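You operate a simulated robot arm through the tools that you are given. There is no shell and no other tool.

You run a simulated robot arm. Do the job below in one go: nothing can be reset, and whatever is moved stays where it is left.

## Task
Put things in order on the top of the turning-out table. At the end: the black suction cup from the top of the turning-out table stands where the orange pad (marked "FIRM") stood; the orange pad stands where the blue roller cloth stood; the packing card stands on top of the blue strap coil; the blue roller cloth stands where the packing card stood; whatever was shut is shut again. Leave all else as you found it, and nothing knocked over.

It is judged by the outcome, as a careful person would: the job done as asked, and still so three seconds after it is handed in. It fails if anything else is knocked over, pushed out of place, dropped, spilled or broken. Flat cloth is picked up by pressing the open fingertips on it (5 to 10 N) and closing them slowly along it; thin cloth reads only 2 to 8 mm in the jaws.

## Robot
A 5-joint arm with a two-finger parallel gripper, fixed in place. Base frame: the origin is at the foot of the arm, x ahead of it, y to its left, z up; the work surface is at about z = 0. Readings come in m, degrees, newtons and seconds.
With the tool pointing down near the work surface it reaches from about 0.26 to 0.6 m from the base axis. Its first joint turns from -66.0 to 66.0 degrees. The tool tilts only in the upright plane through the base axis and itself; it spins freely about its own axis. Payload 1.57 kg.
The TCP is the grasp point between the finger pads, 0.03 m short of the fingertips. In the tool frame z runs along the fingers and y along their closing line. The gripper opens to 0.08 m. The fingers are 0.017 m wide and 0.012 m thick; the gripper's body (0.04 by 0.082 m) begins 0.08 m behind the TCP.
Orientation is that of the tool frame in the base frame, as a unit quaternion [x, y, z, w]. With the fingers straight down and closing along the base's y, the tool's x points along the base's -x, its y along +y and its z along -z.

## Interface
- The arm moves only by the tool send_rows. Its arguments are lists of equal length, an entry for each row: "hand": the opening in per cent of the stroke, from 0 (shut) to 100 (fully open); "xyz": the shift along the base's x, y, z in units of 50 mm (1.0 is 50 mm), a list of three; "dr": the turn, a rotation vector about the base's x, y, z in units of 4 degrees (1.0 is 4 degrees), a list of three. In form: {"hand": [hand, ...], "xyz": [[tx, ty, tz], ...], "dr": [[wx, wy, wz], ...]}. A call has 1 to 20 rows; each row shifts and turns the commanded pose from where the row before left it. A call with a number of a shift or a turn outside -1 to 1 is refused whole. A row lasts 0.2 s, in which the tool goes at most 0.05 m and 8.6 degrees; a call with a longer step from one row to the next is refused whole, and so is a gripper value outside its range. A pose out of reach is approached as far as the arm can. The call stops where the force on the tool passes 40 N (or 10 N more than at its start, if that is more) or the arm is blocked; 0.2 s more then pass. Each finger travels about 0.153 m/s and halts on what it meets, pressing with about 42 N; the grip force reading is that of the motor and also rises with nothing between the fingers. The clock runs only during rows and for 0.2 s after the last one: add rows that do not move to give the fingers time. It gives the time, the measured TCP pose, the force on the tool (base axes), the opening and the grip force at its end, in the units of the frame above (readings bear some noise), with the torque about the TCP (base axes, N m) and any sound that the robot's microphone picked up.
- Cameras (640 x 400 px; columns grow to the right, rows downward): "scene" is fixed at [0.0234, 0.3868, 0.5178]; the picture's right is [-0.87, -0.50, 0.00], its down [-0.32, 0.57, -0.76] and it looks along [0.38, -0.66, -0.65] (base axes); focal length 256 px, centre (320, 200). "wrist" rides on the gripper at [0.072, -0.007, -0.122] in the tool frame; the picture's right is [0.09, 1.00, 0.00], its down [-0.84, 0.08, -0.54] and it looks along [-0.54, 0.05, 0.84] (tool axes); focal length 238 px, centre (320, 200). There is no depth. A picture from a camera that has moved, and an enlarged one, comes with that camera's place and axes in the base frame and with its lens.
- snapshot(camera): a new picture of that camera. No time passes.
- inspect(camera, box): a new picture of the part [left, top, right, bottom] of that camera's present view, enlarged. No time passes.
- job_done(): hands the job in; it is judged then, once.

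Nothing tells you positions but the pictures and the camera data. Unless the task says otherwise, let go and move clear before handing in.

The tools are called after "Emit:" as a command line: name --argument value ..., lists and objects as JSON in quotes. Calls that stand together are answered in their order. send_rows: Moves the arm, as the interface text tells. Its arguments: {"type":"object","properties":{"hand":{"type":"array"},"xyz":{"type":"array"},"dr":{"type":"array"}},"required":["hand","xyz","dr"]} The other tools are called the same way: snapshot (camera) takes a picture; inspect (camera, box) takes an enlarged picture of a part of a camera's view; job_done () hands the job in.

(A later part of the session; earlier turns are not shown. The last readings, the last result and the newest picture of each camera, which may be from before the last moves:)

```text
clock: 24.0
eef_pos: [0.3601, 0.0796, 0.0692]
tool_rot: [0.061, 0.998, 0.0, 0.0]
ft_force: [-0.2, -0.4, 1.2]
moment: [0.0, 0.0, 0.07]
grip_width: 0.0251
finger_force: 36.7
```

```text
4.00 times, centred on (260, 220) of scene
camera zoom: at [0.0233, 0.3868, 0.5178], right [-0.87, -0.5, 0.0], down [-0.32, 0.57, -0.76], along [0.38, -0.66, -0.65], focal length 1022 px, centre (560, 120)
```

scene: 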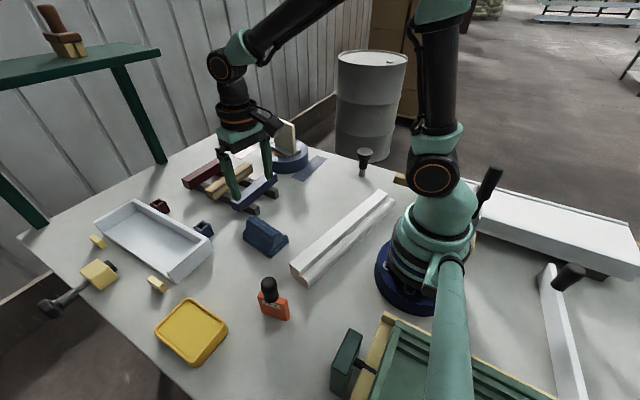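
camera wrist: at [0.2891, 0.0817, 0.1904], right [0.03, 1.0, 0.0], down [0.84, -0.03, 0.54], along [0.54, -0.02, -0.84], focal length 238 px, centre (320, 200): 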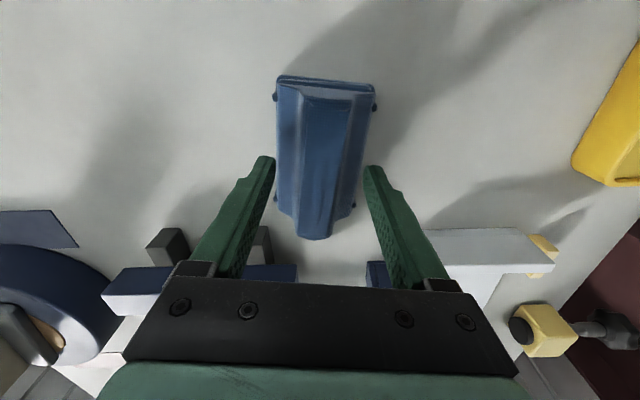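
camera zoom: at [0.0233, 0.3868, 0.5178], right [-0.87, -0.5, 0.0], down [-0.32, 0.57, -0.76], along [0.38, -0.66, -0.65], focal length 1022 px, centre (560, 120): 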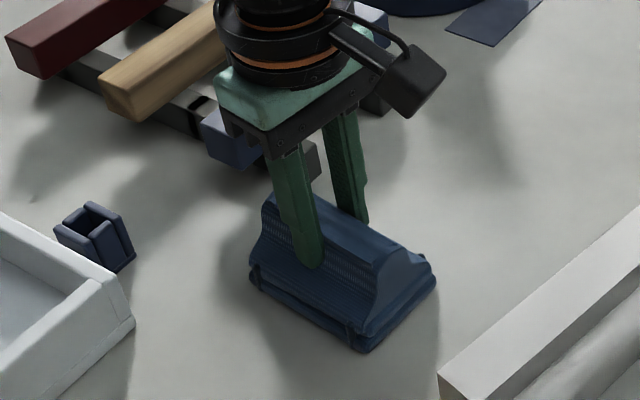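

The ridge is gripped at 25 mm with about 37 N. A small test lift comes next.

Emit:
send_rows --hand '[25, 25, 25, 25]' --xyz '[[0, 0, 0.1], [0, 0, 0.2], [0, 0, 0.3], [0, 0, 0]]' --dr '[[0, 0, 0], [0, 0, 0], [0, 0, 0], [0, 0, 0]]'

Emit:
inspect --camera "scene" --box '[200, 170, 320, 270]'

Emit:
snapshot --camera "wrist"

```text
clock: 25.0
eef_pos: [0.3584, 0.0818, 0.0993]
tool_rot: [0.061, 0.998, 0.0, 0.0]
ft_force: [0.3, -0.3, -1.0]
moment: [-0.02, -0.02, -0.03]
grip_width: 0.0247
finger_force: 36.6
```

```text
4.00 times, centred on (260, 220) of scene
camera zoom: at [0.0234, 0.3868, 0.5178], right [-0.87, -0.5, 0.0], down [-0.32, 0.57, -0.76], along [0.38, -0.66, -0.65], focal length 1022 px, centre (560, 120)
```

zoom: 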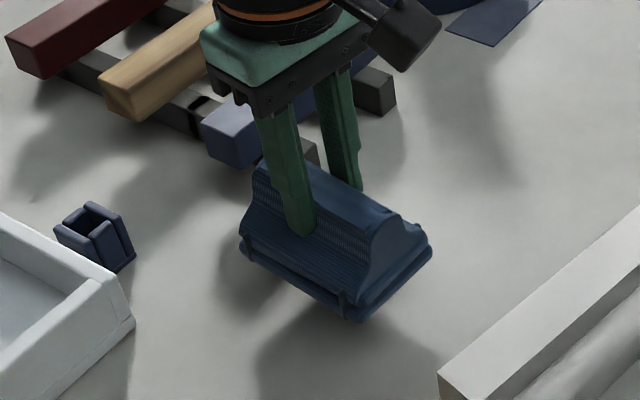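

```text
taken
camera wrist: at [0.288, 0.0831, 0.2211], right [0.03, 1.0, 0.0], down [0.84, -0.03, 0.54], along [0.54, -0.02, -0.84], focal length 238 px, centre (320, 200)
```

wrist: 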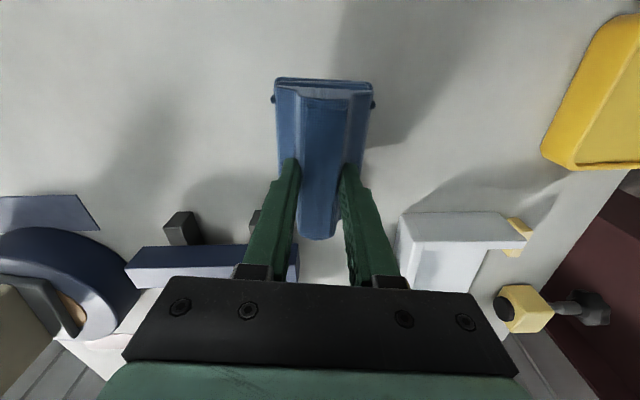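

The cloth hangs level in the grip. I'll raise it and carry it to the card's old place at about (0.340, -0.181).

Emit:
send_rows --hand '[25, 25, 25, 25, 25, 25, 25, 25, 25, 25, 25]' --xyz '[[0, 0, 0.6], [0, 0, 0.8], [-0.04, -0.5, 0], [-0.05, -0.7, 0], [-0.05, -0.7, 0], [-0.05, -0.7, 0], [-0.05, -0.7, 0], [-0.05, -0.7, 0], [-0.05, -0.7, 0], [-0.04, -0.56, 0], [0, 0, 0]]' --dr '[[0, 0, 0], [0, 0, 0], [0, 0, 0], [0, 0, 0], [0, 0, 0], [0, 0, 0], [0, 0, 0], [0, 0, 0], [0, 0, 0], [0, 0, 0], [0, 0, 0]]'

Emit:
snapshot --camera "wrist"

Emit:
snapshot --camera "scene"

```text
clock: 27.4
eef_pos: [0.3398, -0.1814, 0.1671]
tool_rot: [0.061, 0.998, 0.0, 0.0]
ft_force: [0.2, -0.7, -0.9]
moment: [0.01, -0.02, 0.0]
grip_width: 0.0249
finger_force: 36.8
```

```text
taken
camera wrist: at [0.2688, -0.1802, 0.2895], right [0.03, 1.0, 0.0], down [0.84, -0.03, 0.54], along [0.54, -0.02, -0.84], focal length 238 px, centre (320, 200)
```

wrist: 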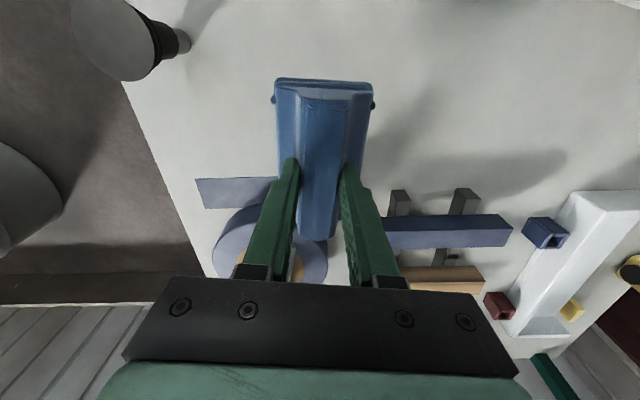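

```text
taken
```

scene: 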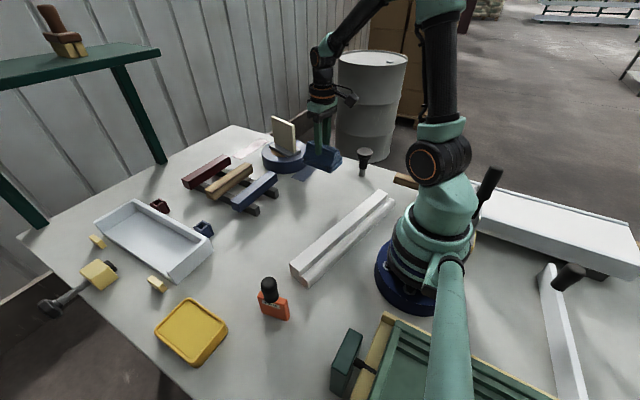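

The cloth is over the card's former spot. I'll lower it, slowing for the last centimetre.

Emit:
send_rows --hand '[25, 25, 25, 25, 25]' --xyz '[[0, 0, -0.6], [0, 0, -0.6], [0, 0, -0.4], [0, 0, -0.2], [0, 0, 0]]' --dr '[[0, 0, 0], [0, 0, 0], [0, 0, 0], [0, 0, 0], [0, 0, 0]]'

Emit:
inspect --camera "scene" --box '[260, 110, 400, 210]'

```text
clock: 28.6
eef_pos: [0.3421, -0.1822, 0.0787]
tool_rot: [0.06, 0.998, 0.0, 0.001]
ft_force: [-0.4, -1.1, -0.3]
moment: [-0.01, -0.01, 0.0]
grip_width: 0.0251
finger_force: 36.3
```

```text
4.00 times, centred on (330, 160) of scene
camera zoom: at [0.0234, 0.3868, 0.5178], right [-0.87, -0.5, 0.0], down [-0.32, 0.57, -0.76], along [0.38, -0.66, -0.65], focal length 1022 px, centre (280, 360)
```

zoom: 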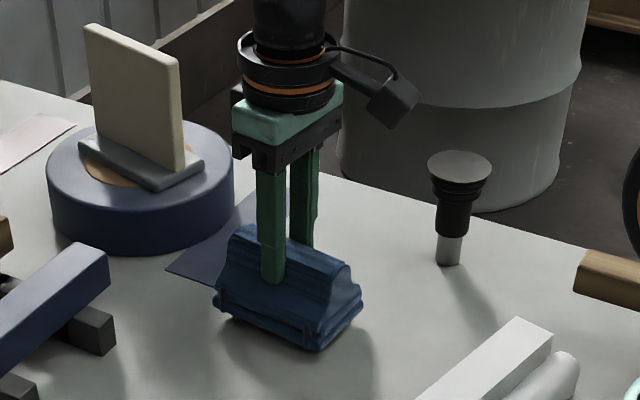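

Emit:
send_rows --hand '[25, 25, 25, 25]' --xyz '[[-0.03, 0.01, -0.08], [0, 0, -0.05], [0, 0, -0.04], [0, 0, 0]]' --dr '[[0, 0, 0], [0, 0, 0], [0, 0, 0], [0, 0, 0]]'

Emit:
inspect --camera "scene" --box '[290, 150, 370, 210]'

```text
clock: 29.6
eef_pos: [0.3405, -0.1804, 0.0694]
tool_rot: [0.062, 0.998, 0.0, 0.001]
ft_force: [-0.5, 0.7, -0.7]
moment: [-0.02, -0.01, -0.02]
grip_width: 0.025
finger_force: 36.6
```

```text
6.67 times, centred on (330, 180) of scene
camera zoom: at [0.0234, 0.3868, 0.5178], right [-0.87, -0.5, 0.0], down [-0.32, 0.57, -0.76], along [0.38, -0.66, -0.65], focal length 1703 px, centre (253, 333)
```

zoom: 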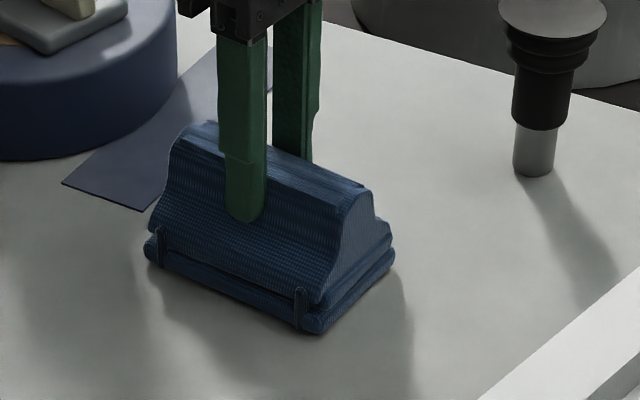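

Emit:
send_rows --hand '[25, 25, 25]' --xyz '[[0, 0, -0.04], [0, 0, 0], [0, 0, 0]]' --dr '[[0, 0, 0], [0, 0, 0], [0, 0, 0]]'

```text
clock: 30.4
eef_pos: [0.3397, -0.182, 0.0692]
tool_rot: [0.062, 0.998, 0.0, 0.001]
ft_force: [-5.7, 2.9, 25.7]
moment: [0.14, 0.42, 0.03]
grip_width: 0.025
finger_force: 36.5
```

The cloth rests on the table. I'll ease off a touch and open the fingers.

Emit:
send_rows --hand '[25, 30, 36, 45, 60, 75, 75]' --xyz '[[0, 0, 0.03], [0, 0, 0], [0, 0, 0], [0, 0, 0], [0, 0, 0], [0, 0, 0], [0, 0, 0]]' --dr '[[0, 0, 0], [0, 0, 0], [0, 0, 0], [0, 0, 0], [0, 0, 0], [0, 0, 0], [0, 0, 0]]'

Emit:
inspect --camera "scene" --box '[260, 110, 400, 210]'

Emit:
snapshot --camera "wrist"

```text
clock: 32.0
eef_pos: [0.3388, -0.1803, 0.0686]
tool_rot: [0.062, 0.998, -0.001, -0.001]
ft_force: [0.2, 0.5, 0.4]
moment: [0.0, -0.04, -0.03]
grip_width: 0.0601
finger_force: 0.1
```

```text
4.00 times, centred on (330, 160) of scene
camera zoom: at [0.0234, 0.3868, 0.5178], right [-0.87, -0.5, 0.0], down [-0.32, 0.57, -0.76], along [0.38, -0.66, -0.65], focal length 1022 px, centre (280, 360)
```

zoom: 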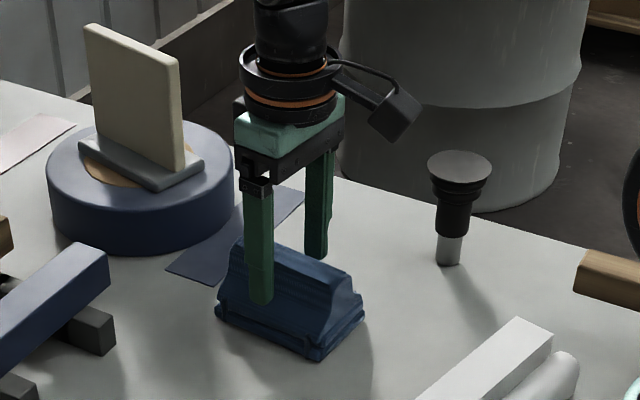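

```text
taken
camera wrist: at [0.2677, -0.1793, 0.191], right [0.03, 1.0, 0.0], down [0.84, -0.03, 0.54], along [0.54, -0.02, -0.84], focal length 238 px, centre (320, 200)
```

wrist: 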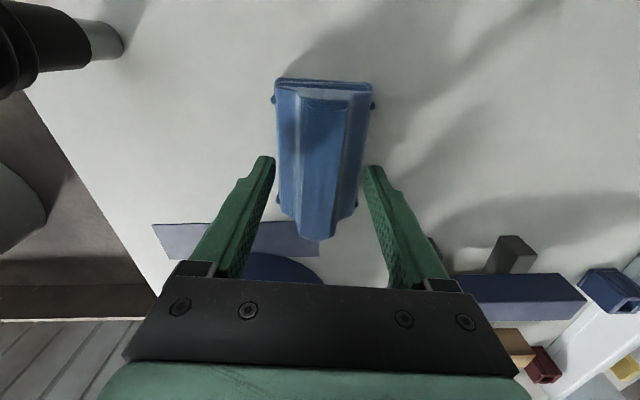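

The cloth stands in the card's old place. I'll rise and move over to the orange pad for a close look.

Emit:
send_rows --hand '[75, 75, 75, 75, 75, 75, 100, 100, 100, 100, 100, 100, 100, 100, 100, 100, 100, 100]' --xyz '[[0, 0, 0.4], [0, 0, 0.9], [0, 0, 0.9], [0, 0, 0.9], [0, 0, 0.9], [0, 0, 0.9], [-0.15, 0.66, 0], [-0.15, 0.66, 0], [-0.15, 0.66, 0], [-0.15, 0.66, 0], [-0.18, 0.66, 0], [-0.18, 0.66, 0], [-0.18, 0.66, 0], [-0.18, 0.66, 0], [-0.18, 0.66, 0], [-0.18, 0.66, 0], [-0.18, 0.66, 0], [-0.18, 0.66, 0]]' --dr '[[0, 0, 0], [0, 0, 0], [0, 0, 0], [0, 0, 0], [0, 0, 0], [0, 0, 0], [0, 0, 0], [0, 0, 0], [0, 0, 0], [0, 0, 0], [0, 0, 0], [0, 0, 0], [0, 0, 0], [0, 0, 0], [0, 0, 0], [0, 0, 0], [0, 0, 0], [0, 0, 0]]'

Emit:
snapshot --camera "wrist"

Emit:
snapshot --camera "scene"

```text
clock: 35.8
eef_pos: [0.2372, 0.2171, 0.3142]
tool_rot: [0.062, 0.998, 0.0, -0.001]
ft_force: [-0.3, -0.5, 0.9]
moment: [-0.01, -0.01, 0.04]
grip_width: 0.0801
finger_force: 0.0
```

```text
taken
camera wrist: at [0.1659, 0.2178, 0.4353], right [0.03, 1.0, 0.0], down [0.84, -0.03, 0.54], along [0.54, -0.02, -0.84], focal length 238 px, centre (320, 200)
```

wrist: 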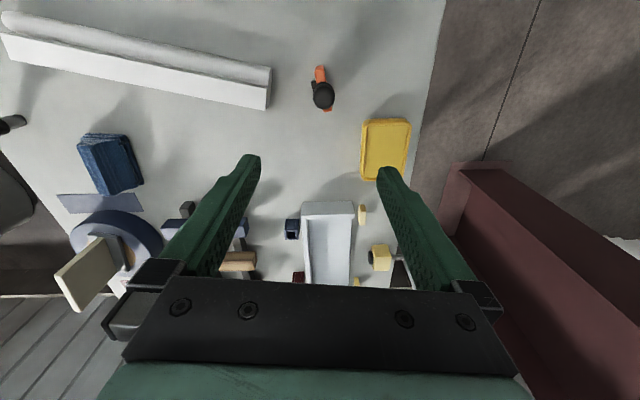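

```text
taken
```

scene: 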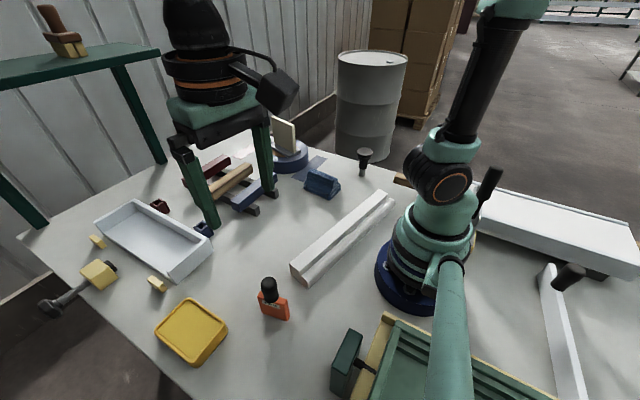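

Emit:
inspect --camera "wrist" --box '[280, 50, 360, 130]'

Emit:
inspect --camera "scene" --box '[240, 265, 310, 335]'

Emit:
inspect --camera "wrist" --box '[250, 20, 450, 190]'

```text
5.00 times, centred on (320, 90) of wrist
camera zoom: at [0.1659, 0.2178, 0.4353], right [0.03, 1.0, 0.0], down [0.84, -0.03, 0.54], along [0.54, -0.02, -0.84], focal length 1192 px, centre (320, 750)
```

zoom: 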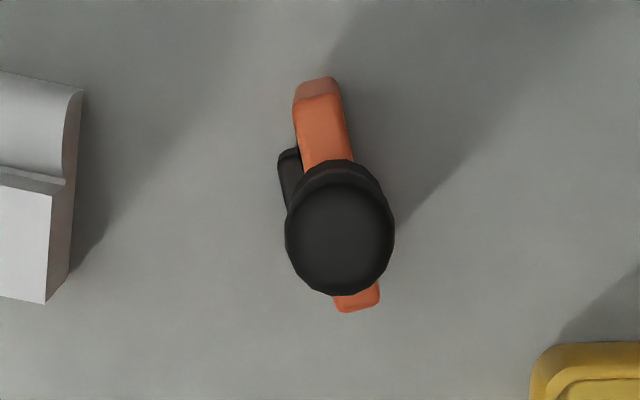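

```text
5.71 times, centred on (275, 300) of scene
camera zoom: at [0.0234, 0.3868, 0.5178], right [-0.87, -0.5, 0.0], down [-0.32, 0.57, -0.76], along [0.38, -0.66, -0.65], focal length 1460 px, centre (577, -371)
```

zoom: 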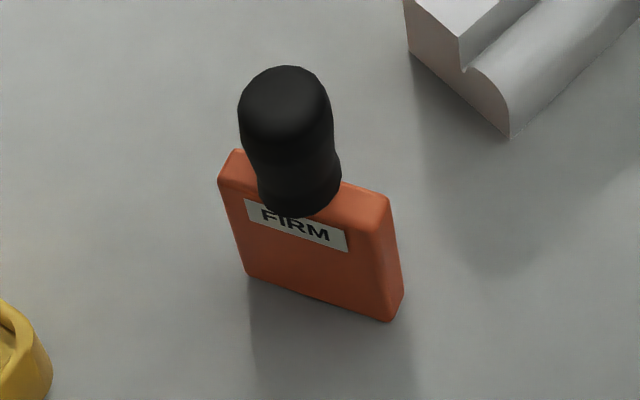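

```text
2.35 times, centred on (350, 105) of wrist
camera zoom: at [0.1659, 0.2178, 0.4353], right [0.03, 1.0, 0.0], down [0.84, -0.03, 0.54], along [0.54, -0.02, -0.84], focal length 561 px, centre (249, 424)
```

zoom: 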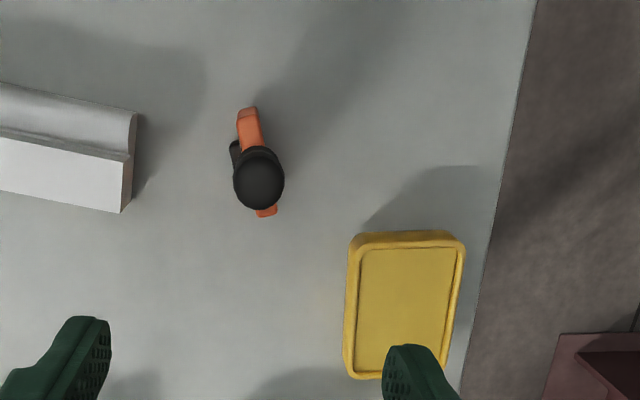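

The orange pad is an upright slab (about 0.056 m long, 0.014 m thick, 0.078 m high) with a black knob on top to about z = 0.13 and a small foot behind; it stands near (0.225, 0.220), turned about +12°. I'll turn the gripper across the slab and come down closer over the knob.

Emit:
send_rows --hand '[100, 100, 100, 100, 100, 100]' --xyz '[[-0.06, 0.02, -0.2], [-0.06, 0.02, -0.3], [-0.06, 0.02, -0.3], [-0.06, 0.02, -0.4], [-0.06, 0.01, -0.4], [0, 0, -0.3]]' --dr '[[0, 0, 0.94], [0, 0, 0.94], [0, 0, 0.94], [0, 0, 0.94], [0, 0, 0.94], [0, 0, 0]]'

Emit:
snapshot --camera "wrist"

Emit:
inspect --camera "scene" --box '[180, 200, 340, 340]'

```text
clock: 37.2
eef_pos: [0.222, 0.2203, 0.2195]
tool_rot: [-0.103, 0.995, 0.0, 0.0]
ft_force: [-0.6, -0.3, 0.5]
moment: [0.0, 0.02, -0.02]
grip_width: 0.0802
finger_force: 0.1
```

```text
taken
camera wrist: at [0.1543, 0.1984, 0.3405], right [-0.29, 0.96, 0.0], down [0.8, 0.25, 0.54], along [0.52, 0.16, -0.84], focal length 238 px, centre (320, 200)
```

wrist: 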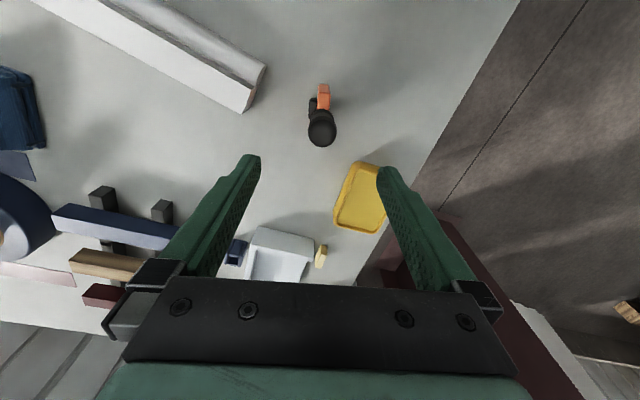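

```text
2.86 times, centred on (260, 270) of scene
camera zoom: at [0.0233, 0.3868, 0.5178], right [-0.87, -0.5, 0.0], down [-0.32, 0.57, -0.76], along [0.38, -0.66, -0.65], focal length 730 px, centre (491, 0)
```

zoom: 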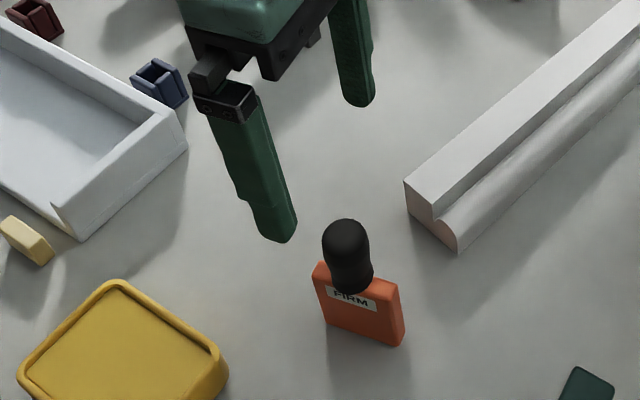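

Emit:
inspect --camera "wrist" --box '[280, 70, 360, 160]'

```text
4.44 times, centred on (320, 115) of wrist
camera zoom: at [0.1543, 0.1984, 0.3405], right [-0.29, 0.96, 0.0], down [0.8, 0.25, 0.54], along [0.52, 0.16, -0.84], focal length 1059 px, centre (320, 578)
```

zoom: 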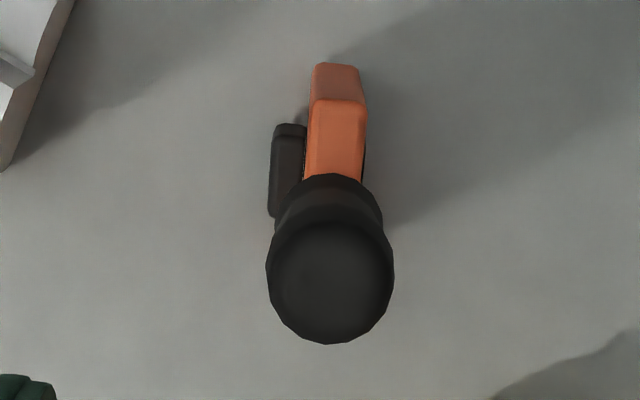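

The knob and slab share a centre near (0.219, 0.220), and the fingers are square to the slab. I'll lower so the fingers flank the knob, tips just at the slab's top.

Emit:
send_rows --hand '[100, 100, 90, 80, 75, 75]' --xyz '[[-0.06, 0, -0.5], [0, 0, -0.6], [0, 0, -0.6], [0, 0, -0.4], [0, 0, -0.17], [0, 0, 0]]' --dr '[[0, 0, 0], [0, 0, 0], [0, 0, 0], [0, 0, 0], [0, 0, 0], [0, 0, 0]]'

Emit:
snapshot --camera "wrist"

Emit:
inspect --camera "scene" --box '[200, 220, 340, 340]'

```text
clock: 38.6
eef_pos: [0.2194, 0.2194, 0.1074]
tool_rot: [-0.102, 0.995, 0.001, 0.0]
ft_force: [0.1, -0.1, -0.7]
moment: [0.02, 0.0, 0.0]
grip_width: 0.06
finger_force: 0.0
```

```text
taken
camera wrist: at [0.151, 0.1974, 0.228], right [-0.29, 0.96, 0.0], down [0.8, 0.25, 0.54], along [0.52, 0.16, -0.84], focal length 238 px, centre (320, 200)
```

wrist: 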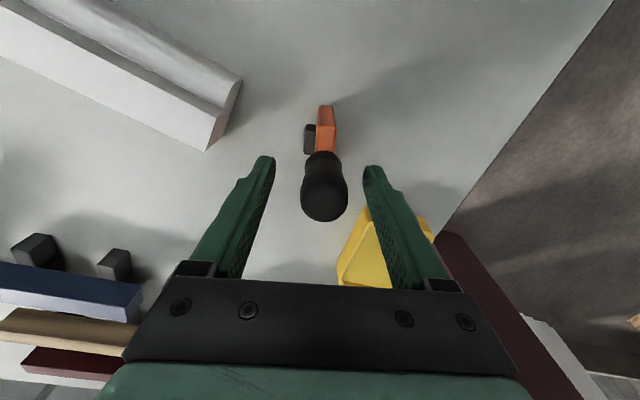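

```text
3.33 times, centred on (270, 280) of scene
camera zoom: at [0.0234, 0.3868, 0.5178], right [-0.87, -0.5, 0.0], down [-0.32, 0.57, -0.76], along [0.38, -0.66, -0.65], focal length 852 px, centre (487, -67)
```

zoom: 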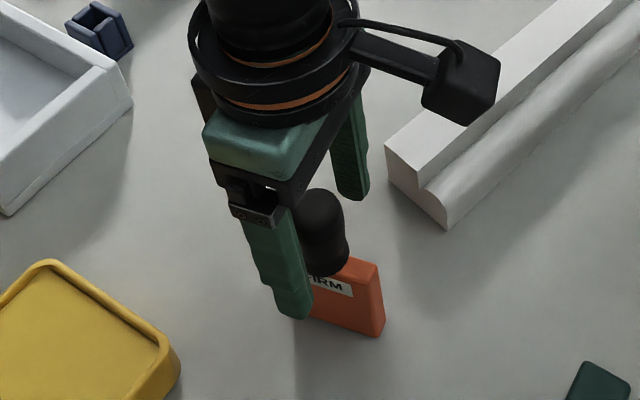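

Emit:
inspect --camera "wrist" --box '[250, 90, 390, 240]'

Emit:
inspect --camera "scene" --box '[235, 250, 305, 330]'

```text
2.67 times, centred on (320, 165) of wrist
camera zoom: at [0.151, 0.1974, 0.228], right [-0.29, 0.96, 0.0], down [0.8, 0.25, 0.54], along [0.52, 0.16, -0.84], focal length 636 px, centre (320, 293)
```

zoom: 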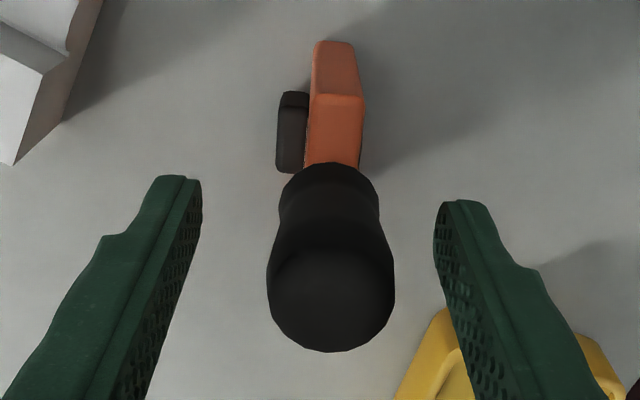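

```text
5.00 times, centred on (270, 290) of scene
camera zoom: at [0.0234, 0.3868, 0.5178], right [-0.87, -0.5, 0.0], down [-0.32, 0.57, -0.76], along [0.38, -0.66, -0.65], focal length 1278 px, centre (570, -250)
```

zoom: 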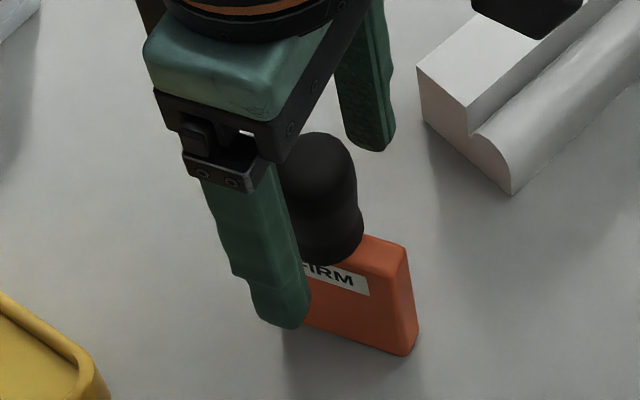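

The knob's bulge is at about z = 0.117 and 26 mm across, sitting 1–2 mm toward +y of the grip centre. I'll nudge over and close gently.

Emit:
send_rows --hand '[75, 65, 55, 46, 40, 35, 32, 29, 29]' --xyz '[[-0.015, 0.03, 0], [0, 0, 0], [0, 0, 0], [0, 0, 0], [0, 0, 0], [0, 0, 0], [0, 0, 0], [0, 0, 0], [0, 0, 0]]' --dr '[[0, 0, 0], [0, 0, 0], [0, 0, 0], [0, 0, 0], [0, 0, 0], [0, 0, 0], [0, 0, 0], [0, 0, 0], [0, 0, 0]]'

Emit:
inspect --camera "wrist" --box '[250, 90, 390, 240]'

Emit:
inspect --camera "scene" --box '[235, 250, 305, 330]'

```text
clock: 40.6
eef_pos: [0.2192, 0.2201, 0.1067]
tool_rot: [-0.102, 0.995, 0.0, 0.001]
ft_force: [1.1, -0.6, 0.3]
moment: [-0.01, -0.01, -0.02]
grip_width: 0.025
finger_force: 36.7
```

```text
2.67 times, centred on (320, 165) of wrist
camera zoom: at [0.1504, 0.1987, 0.2278], right [-0.29, 0.96, 0.0], down [0.8, 0.25, 0.54], along [0.52, 0.16, -0.84], focal length 636 px, centre (320, 293)
```

zoom: 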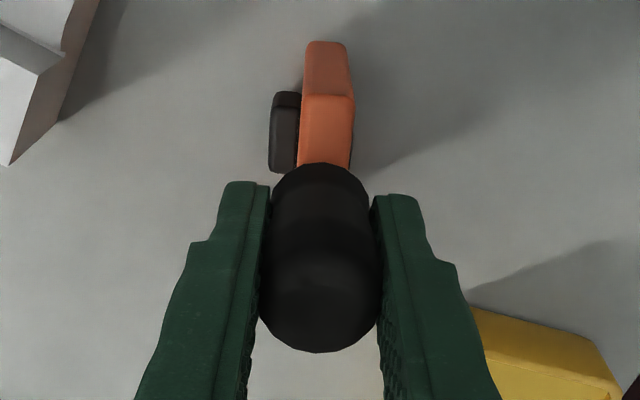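

```text
5.00 times, centred on (270, 290) of scene
camera zoom: at [0.0234, 0.3868, 0.5178], right [-0.87, -0.5, 0.0], down [-0.32, 0.57, -0.76], along [0.38, -0.66, -0.65], focal length 1278 px, centre (570, -250)
```

zoom: 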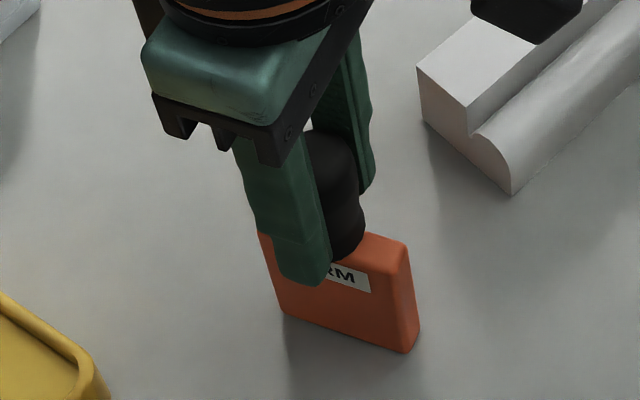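

The knob is held at 25 mm. Small test lift.

Emit:
send_rows --hand '[26, 26, 26, 26]' --xyz '[[0, 0, 0.1], [0, 0, 0.2], [0, 0, 0.3], [0, 0, 0]]' --dr '[[0, 0, 0], [0, 0, 0], [0, 0, 0], [0, 0, 0]]'

Emit:
inspect --camera "wrist" --box '[250, 90, 390, 240]'

Emit:
inspect --camera "scene" --box '[215, 230, 315, 330]'

```text
clock: 41.6
eef_pos: [0.219, 0.2205, 0.1374]
tool_rot: [-0.102, 0.995, 0.001, 0.001]
ft_force: [0.0, 0.9, -1.4]
moment: [0.0, -0.01, 0.0]
grip_width: 0.025
finger_force: 36.5
```

```text
2.67 times, centred on (320, 165) of wrist
camera zoom: at [0.1505, 0.1986, 0.258], right [-0.29, 0.96, 0.0], down [0.8, 0.25, 0.54], along [0.52, 0.16, -0.84], focal length 636 px, centre (320, 293)
```

zoom: 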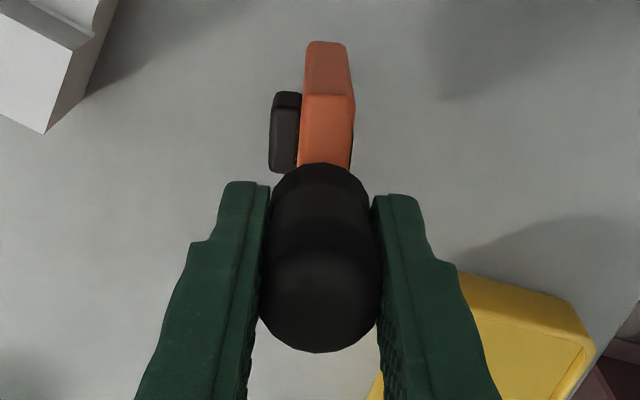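

```text
4.00 times, centred on (265, 280) of scene
camera zoom: at [0.0234, 0.3868, 0.5178], right [-0.87, -0.5, 0.0], down [-0.32, 0.57, -0.76], along [0.38, -0.66, -0.65], focal length 1022 px, centre (540, -120)
```

zoom: 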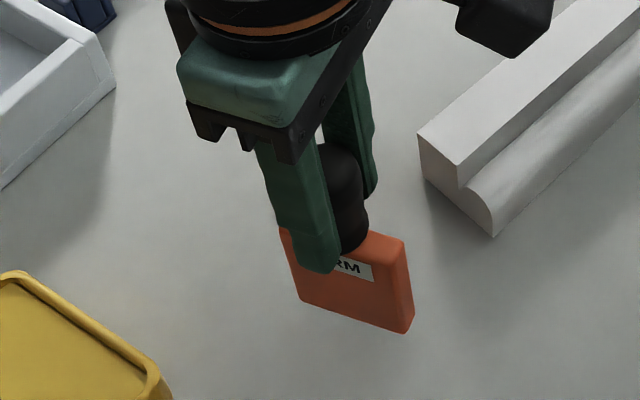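

The pad lifts upright with its foot. I'll raise it and carry it to the cloth's old place at about (0.361, 0.080).

Emit:
send_rows --hand '[26, 26, 26, 26, 26, 26, 26, 26, 26, 26]' --xyz '[[0, 0, 0.5], [0, 0, 0.5], [0.3, -0.3, 0], [0.45, -0.45, 0], [0.45, -0.45, 0], [0.45, -0.45, 0], [0.45, -0.45, 0], [0.45, -0.45, 0], [0.29, -0.26, 0], [0, 0, 0]]' --dr '[[0, 0, 0], [0, 0, 0], [0, 0, 0], [0, 0, 0], [0, 0, 0], [0, 0, 0], [0, 0, 0], [0, 0, 0], [0, 0, 0], [0, 0, 0]]'

Emit:
snapshot --camera "scene"

Emit:
snapshot --camera "wrist"

```text
clock: 43.8
eef_pos: [0.3609, 0.0811, 0.1862]
tool_rot: [-0.103, 0.995, 0.0, 0.0]
ft_force: [-0.2, 0.1, -2.0]
moment: [0.0, -0.02, 0.01]
grip_width: 0.0251
finger_force: 36.7
```

```text
taken
```

scene: 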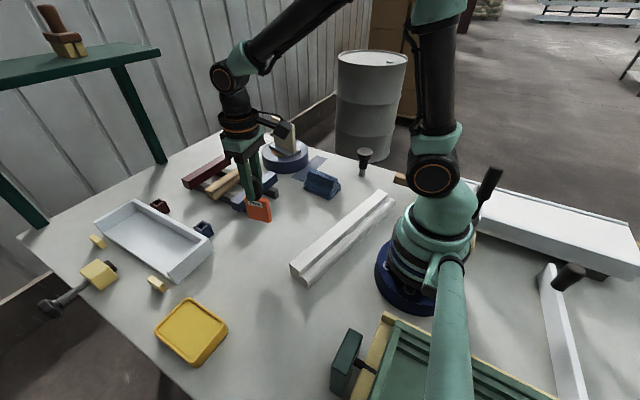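

```text
taken
camera wrist: at [0.2928, 0.0588, 0.3076], right [-0.29, 0.96, 0.0], down [0.8, 0.25, 0.54], along [0.52, 0.16, -0.84], focal length 238 px, centre (320, 200)
```

wrist: 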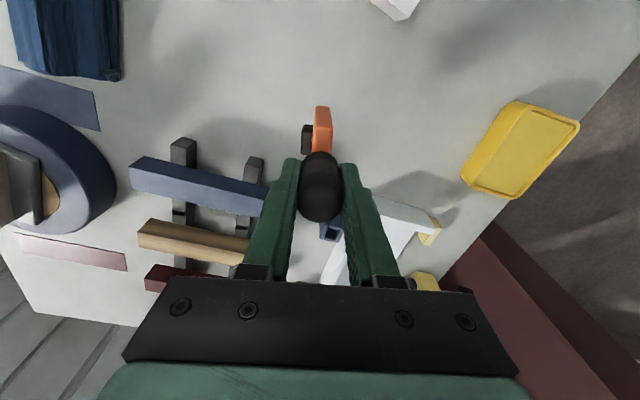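

The pad is over the spot. Lowering, with small last steps.

Emit:
send_rows --hand '[26, 26, 26, 26, 26]' --xyz '[[0, 0, -0.5], [0, 0, -0.5], [0, 0, -0.3], [0, 0, -0.15], [0, 0, 0]]' --dr '[[0, 0, 0], [0, 0, 0], [0, 0, 0], [0, 0, 0], [0, 0, 0]]'

Emit:
inspect --camera "scene" --box '[200, 150, 330, 260]'

```text
clock: 45.0
eef_pos: [0.3615, 0.0805, 0.1121]
tool_rot: [-0.102, 0.995, 0.0, 0.0]
ft_force: [-0.7, -0.1, -0.1]
moment: [-0.03, 0.0, 0.03]
grip_width: 0.025
finger_force: 36.4
```

```text
3.64 times, centred on (265, 205) of scene
camera zoom: at [0.0234, 0.3868, 0.5178], right [-0.87, -0.5, 0.0], down [-0.32, 0.57, -0.76], along [0.38, -0.66, -0.65], focal length 929 px, centre (520, 182)
```

zoom: 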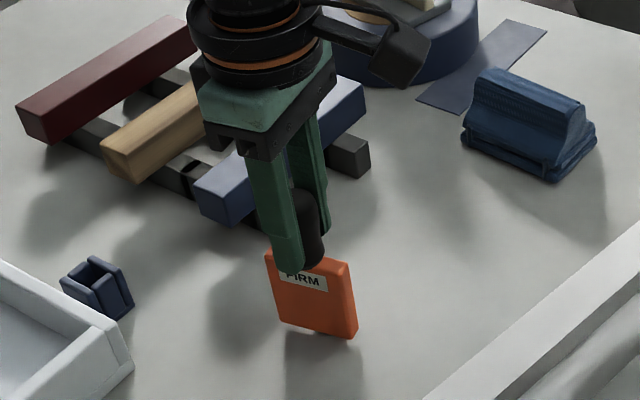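

Emit:
send_rows --hand '[26, 26, 26]' --xyz '[[0, 0, -0.06], [0, 0, -0.04], [0, 0, 0]]' --dr '[[0, 0, 0], [0, 0, 0], [0, 0, 0]]'

```text
clock: 45.8
eef_pos: [0.3602, 0.0807, 0.1082]
tool_rot: [-0.102, 0.995, 0.0, 0.001]
ft_force: [0.4, 0.3, -1.0]
moment: [0.04, 0.01, -0.04]
grip_width: 0.0248
finger_force: 36.6
```

Emit:
send_rows --hand '[26, 26, 26]' --xyz '[[0, 0, -0.03], [0, 0, 0], [0, 0, 0]]' --dr '[[0, 0, 0], [0, 0, 0], [0, 0, 0]]'

```text
clock: 46.6
eef_pos: [0.3605, 0.0805, 0.1068]
tool_rot: [-0.102, 0.995, -0.001, 0.0]
ft_force: [0.6, -0.9, -0.7]
moment: [0.01, -0.01, -0.01]
grip_width: 0.0249
finger_force: 36.6
```

Emit:
send_rows --hand '[26, 26, 26]' --xyz '[[0, 0, -0.02], [0, 0, 0], [0, 0, 0]]' --dr '[[0, 0, 0], [0, 0, 0], [0, 0, 0]]'

Emit:
inspect --camera "scene" --box '[230, 190, 300, 250]'

```text
clock: 47.4
eef_pos: [0.3602, 0.0808, 0.105]
tool_rot: [-0.102, 0.995, 0.0, 0.0]
ft_force: [-4.7, -2.1, 13.8]
moment: [-0.08, 0.31, 0.0]
grip_width: 0.0253
finger_force: 36.6
```

```text
6.67 times, centred on (265, 220) of scene
camera zoom: at [0.0233, 0.3868, 0.5178], right [-0.87, -0.5, 0.0], down [-0.32, 0.57, -0.76], along [0.38, -0.66, -0.65], focal length 1703 px, centre (687, 67)
```

zoom: 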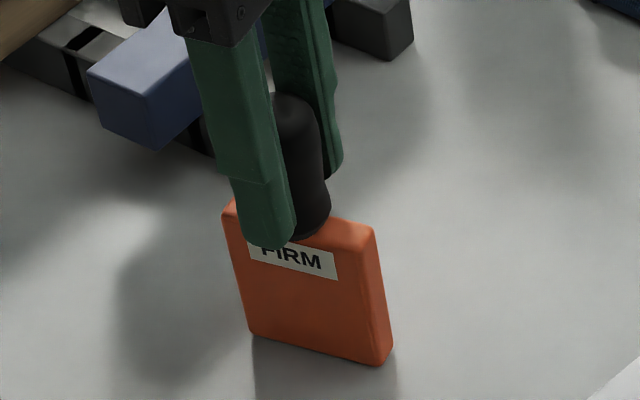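

The pad touches down at about 14 N. I'll relax and open slowly.

Emit:
send_rows --hand '[27, 31, 35, 40, 50, 60, 75, 75]' --xyz '[[0, 0, 0.012], [0, 0, 0], [0, 0, 0], [0, 0, 0], [0, 0, 0], [0, 0, 0], [0, 0, 0], [0, 0, 0]]' --dr '[[0, 0, 0], [0, 0, 0], [0, 0, 0], [0, 0, 0], [0, 0, 0], [0, 0, 0], [0, 0, 0], [0, 0, 0]]'

Emit:
inspect --camera "scene" --box '[215, 160, 325, 260]'

Emit:
snapshot --camera "wrist"

```text
clock: 49.2
eef_pos: [0.36, 0.0804, 0.1069]
tool_rot: [-0.102, 0.995, -0.001, 0.0]
ft_force: [-0.3, -0.1, 0.1]
moment: [-0.02, 0.02, 0.02]
grip_width: 0.0601
finger_force: 0.0
```

```text
4.00 times, centred on (270, 210) of scene
camera zoom: at [0.0234, 0.3868, 0.5178], right [-0.87, -0.5, 0.0], down [-0.32, 0.57, -0.76], along [0.38, -0.66, -0.65], focal length 1022 px, centre (520, 160)
```

zoom: 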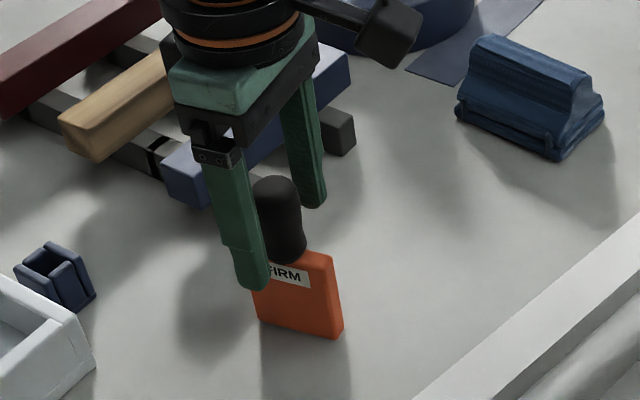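

```text
taken
camera wrist: at [0.292, 0.0587, 0.2279], right [-0.29, 0.96, 0.0], down [0.8, 0.25, 0.54], along [0.52, 0.16, -0.84], focal length 238 px, centre (320, 200)
```

wrist: 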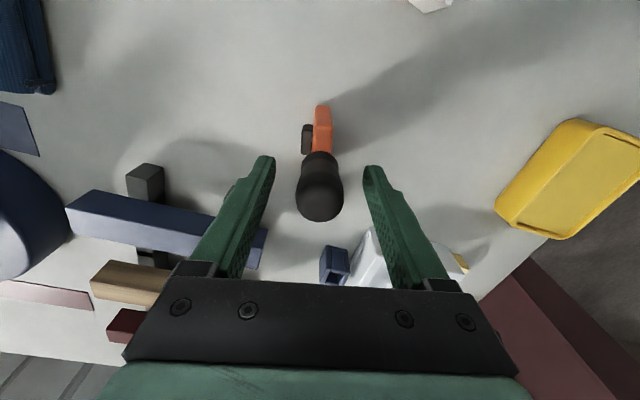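

The orange pad stands in the cloth's old place. I'll rise and go across to the suction cup.

Emit:
send_rows --hand '[75, 75, 75, 75, 75, 75, 100, 100, 100, 100, 100, 100, 100, 100, 100, 100, 100, 100]' --xyz '[[0, 0, 0.3], [0, 0, 0.7], [0, 0, 0.8], [0, 0, 0.8], [0, 0, 0.8], [0, 0, 0.6], [-0.13, -0.63, 0], [-0.13, -0.63, 0], [-0.13, -0.63, 0], [-0.13, -0.63, 0], [-0.13, -0.63, 0], [-0.13, -0.63, 0], [-0.13, -0.63, 0], [-0.13, -0.63, 0], [-0.13, -0.63, 0], [-0.13, -0.63, 0], [-0.13, -0.63, 0], [-0.13, -0.63, 0]]' --dr '[[0, 0, 0], [0, 0, 0], [0, 0, 0], [0, 0, 0], [0, 0, 0], [0, 0, 0], [0, 0, -0.25], [0, 0, -0.25], [0, 0, -0.25], [0, 0, -0.25], [0, 0, -0.25], [0, 0, -0.25], [0, 0, -0.25], [0, 0, -0.25], [0, 0, -0.25], [0, 0, -0.25], [0, 0, -0.25], [0, 0, -0.25]]'

Emit:
snapshot --camera "wrist"

Emit:
snapshot --camera "scene"

```text
clock: 53.0
eef_pos: [0.2834, -0.2972, 0.305]
tool_rot: [0.002, 1.0, 0.0, -0.001]
ft_force: [0.5, -0.3, -0.6]
moment: [-0.01, -0.01, 0.02]
grip_width: 0.0801
finger_force: 0.0
```

```text
taken
camera wrist: at [0.2115, -0.3043, 0.4275], right [-0.09, 1.0, 0.0], down [0.84, 0.07, 0.54], along [0.54, 0.05, -0.84], focal length 238 px, centre (320, 200)
```

wrist: 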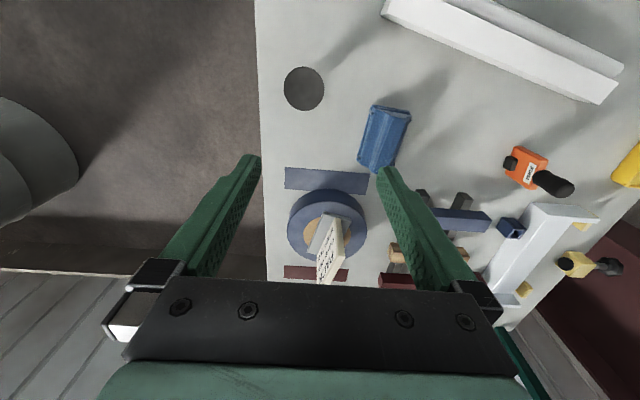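

```text
taken
```

scene: 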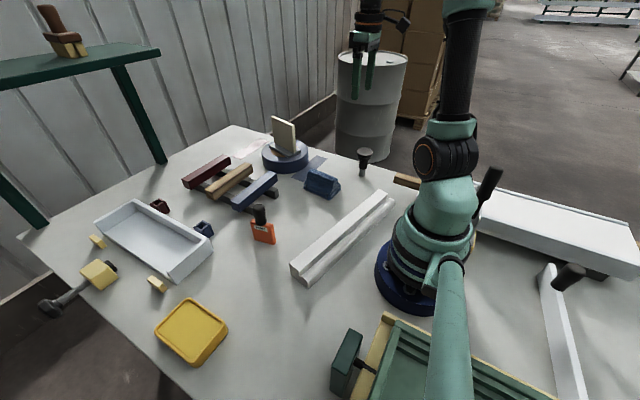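

Emit:
inspect --camera "wrist" --box '[260, 50, 350, 130]'

Emit:
inspect --camera "scene" --box '[340, 135, 400, 190]'

```text
5.00 times, centred on (305, 90) of wrist
camera zoom: at [0.2115, -0.3043, 0.4275], right [-0.09, 1.0, 0.0], down [0.84, 0.07, 0.54], along [0.54, 0.05, -0.84], focal length 1192 px, centre (395, 750)
```

zoom: 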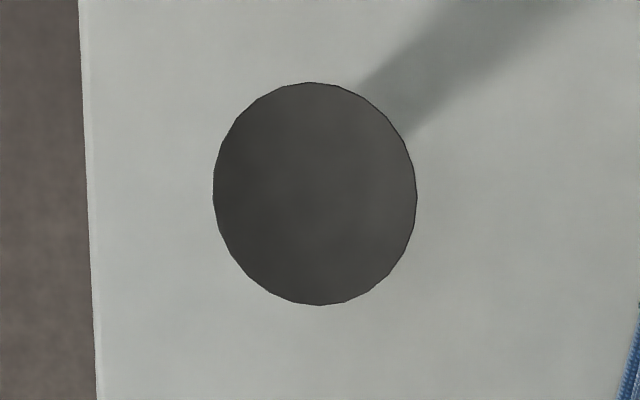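

```text
7.27 times, centred on (370, 162) of scene
camera zoom: at [0.0233, 0.3868, 0.5178], right [-0.87, -0.5, 0.0], down [-0.32, 0.57, -0.76], along [0.38, -0.66, -0.65], focal length 1858 px, centre (-44, 473)
```

zoom: 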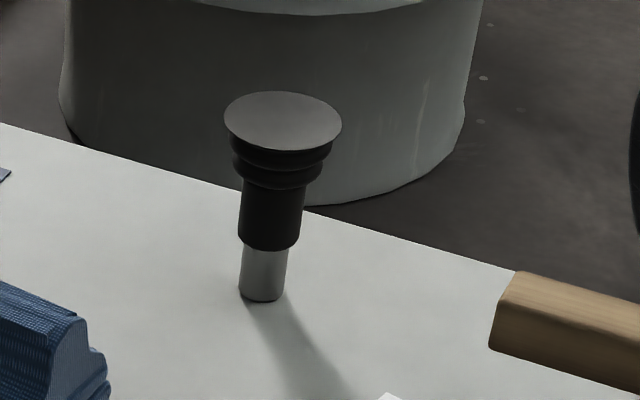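

The suction cup is a flat grey-topped black cup standing on a narrow stem: lip about 0.051 m across at z ≈ 0.10, centred near (0.259, -0.320). It tips easily, so I'll centre over it carefully before gripping its lip.

Emit:
send_rows --hand '[100, 100, 100, 100, 100]' --xyz '[[-0.1, -0.09, -0.3], [-0.1, -0.09, -0.4], [-0.1, -0.09, -0.4], [-0.1, -0.09, -0.4], [-0.09, -0.1, -0.4]]' --dr '[[0, 0, 0], [0, 0, 0], [0, 0, 0], [0, 0, 0], [0, 0, 0]]'

Emit:
snapshot --camera "wrist"

Emit:
inspect --camera "scene" --box '[310, 90, 430, 190]'

```text
clock: 54.2
eef_pos: [0.2563, -0.3192, 0.2103]
tool_rot: [0.001, 1.0, 0.0, 0.0]
ft_force: [-0.2, 0.8, 0.0]
moment: [0.0, 0.02, 0.0]
grip_width: 0.0799
finger_force: 0.1
```

```text
taken
camera wrist: at [0.1856, -0.3267, 0.3323], right [-0.09, 1.0, 0.0], down [0.84, 0.07, 0.54], along [0.54, 0.05, -0.84], focal length 238 px, centre (320, 200)
```

wrist: 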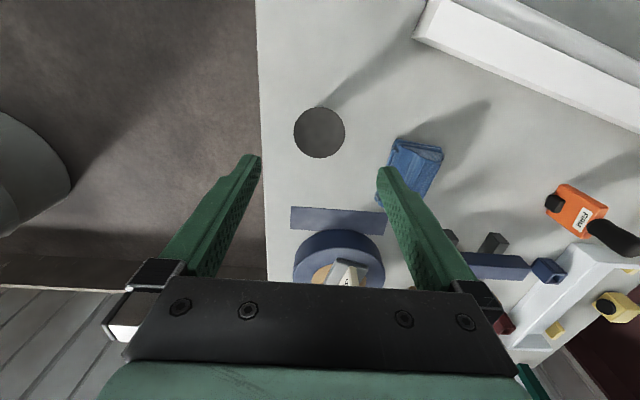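

```text
4.00 times, centred on (370, 140) of scene
camera zoom: at [0.0233, 0.3868, 0.5178], right [-0.87, -0.5, 0.0], down [-0.32, 0.57, -0.76], along [0.38, -0.66, -0.65], focal length 1022 px, centre (120, 440)
```

zoom: 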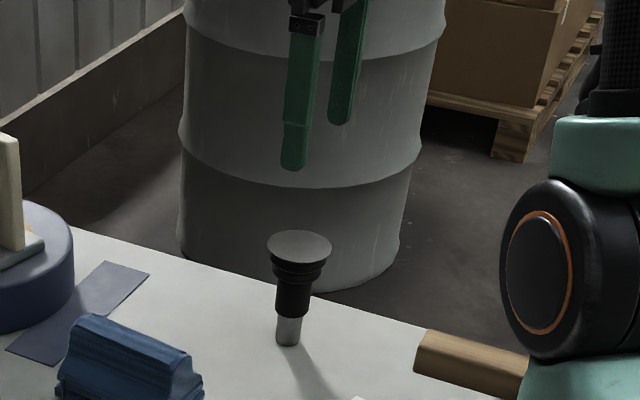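

Emit:
inspect --camera "wrist" --box '[260, 80, 380, 180]'

```text
4.00 times, centred on (320, 130) of wrist
camera zoom: at [0.1856, -0.3267, 0.3323], right [-0.09, 1.0, 0.0], down [0.84, 0.07, 0.54], along [0.54, 0.05, -0.84], focal length 953 px, centre (320, 480)
```

zoom: 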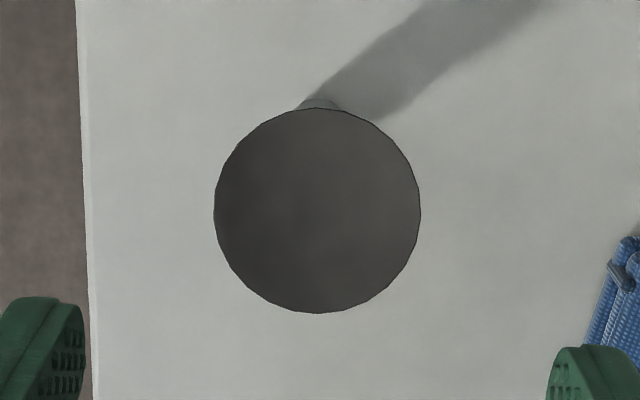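

The lip is centred near (0.2575, -0.3203), 1 mm off the grip centre. I'll correct and descend around it.

Emit:
send_rows --hand '[100, 100, 100, 100, 100, 100]' --xyz '[[0.02, -0.024, -0.4], [0, 0, -0.5], [0, 0, -0.5], [0, 0, -0.5], [0, 0, -0.35], [0, 0, 0]]' --dr '[[0, 0, 0], [0, 0, 0], [0, 0, 0], [0, 0, 0], [0, 0, 0], [0, 0, 0]]'

Emit:
snapshot --camera "wrist"

Emit:
inspect --camera "scene" --box '[320, 100, 420, 190]'

```text
clock: 55.6
eef_pos: [0.2565, -0.3207, 0.0982]
tool_rot: [0.002, 1.0, 0.0, 0.0]
ft_force: [0.3, 0.5, 0.1]
moment: [-0.03, 0.01, 0.01]
grip_width: 0.0798
finger_force: 0.0
```

```text
taken
camera wrist: at [0.1863, -0.3275, 0.2206], right [-0.09, 1.0, 0.0], down [0.84, 0.07, 0.54], along [0.54, 0.05, -0.84], focal length 238 px, centre (320, 200)
```

wrist: 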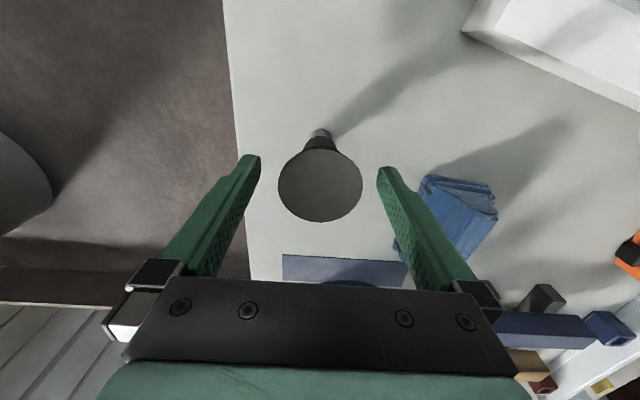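

```text
4.44 times, centred on (370, 145) of scene
camera zoom: at [0.0234, 0.3868, 0.5178], right [-0.87, -0.5, 0.0], down [-0.32, 0.57, -0.76], along [0.38, -0.66, -0.65], focal length 1136 px, centre (98, 444)
```

zoom: 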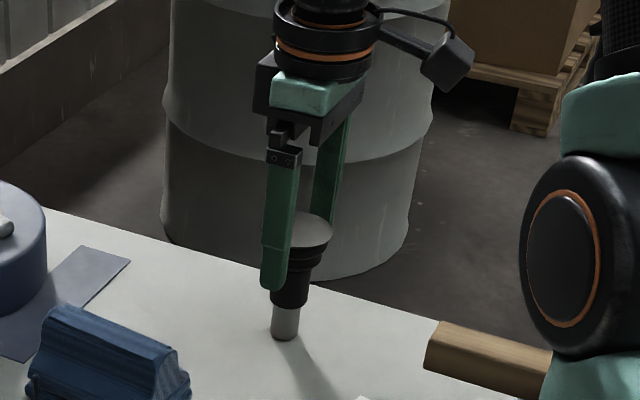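

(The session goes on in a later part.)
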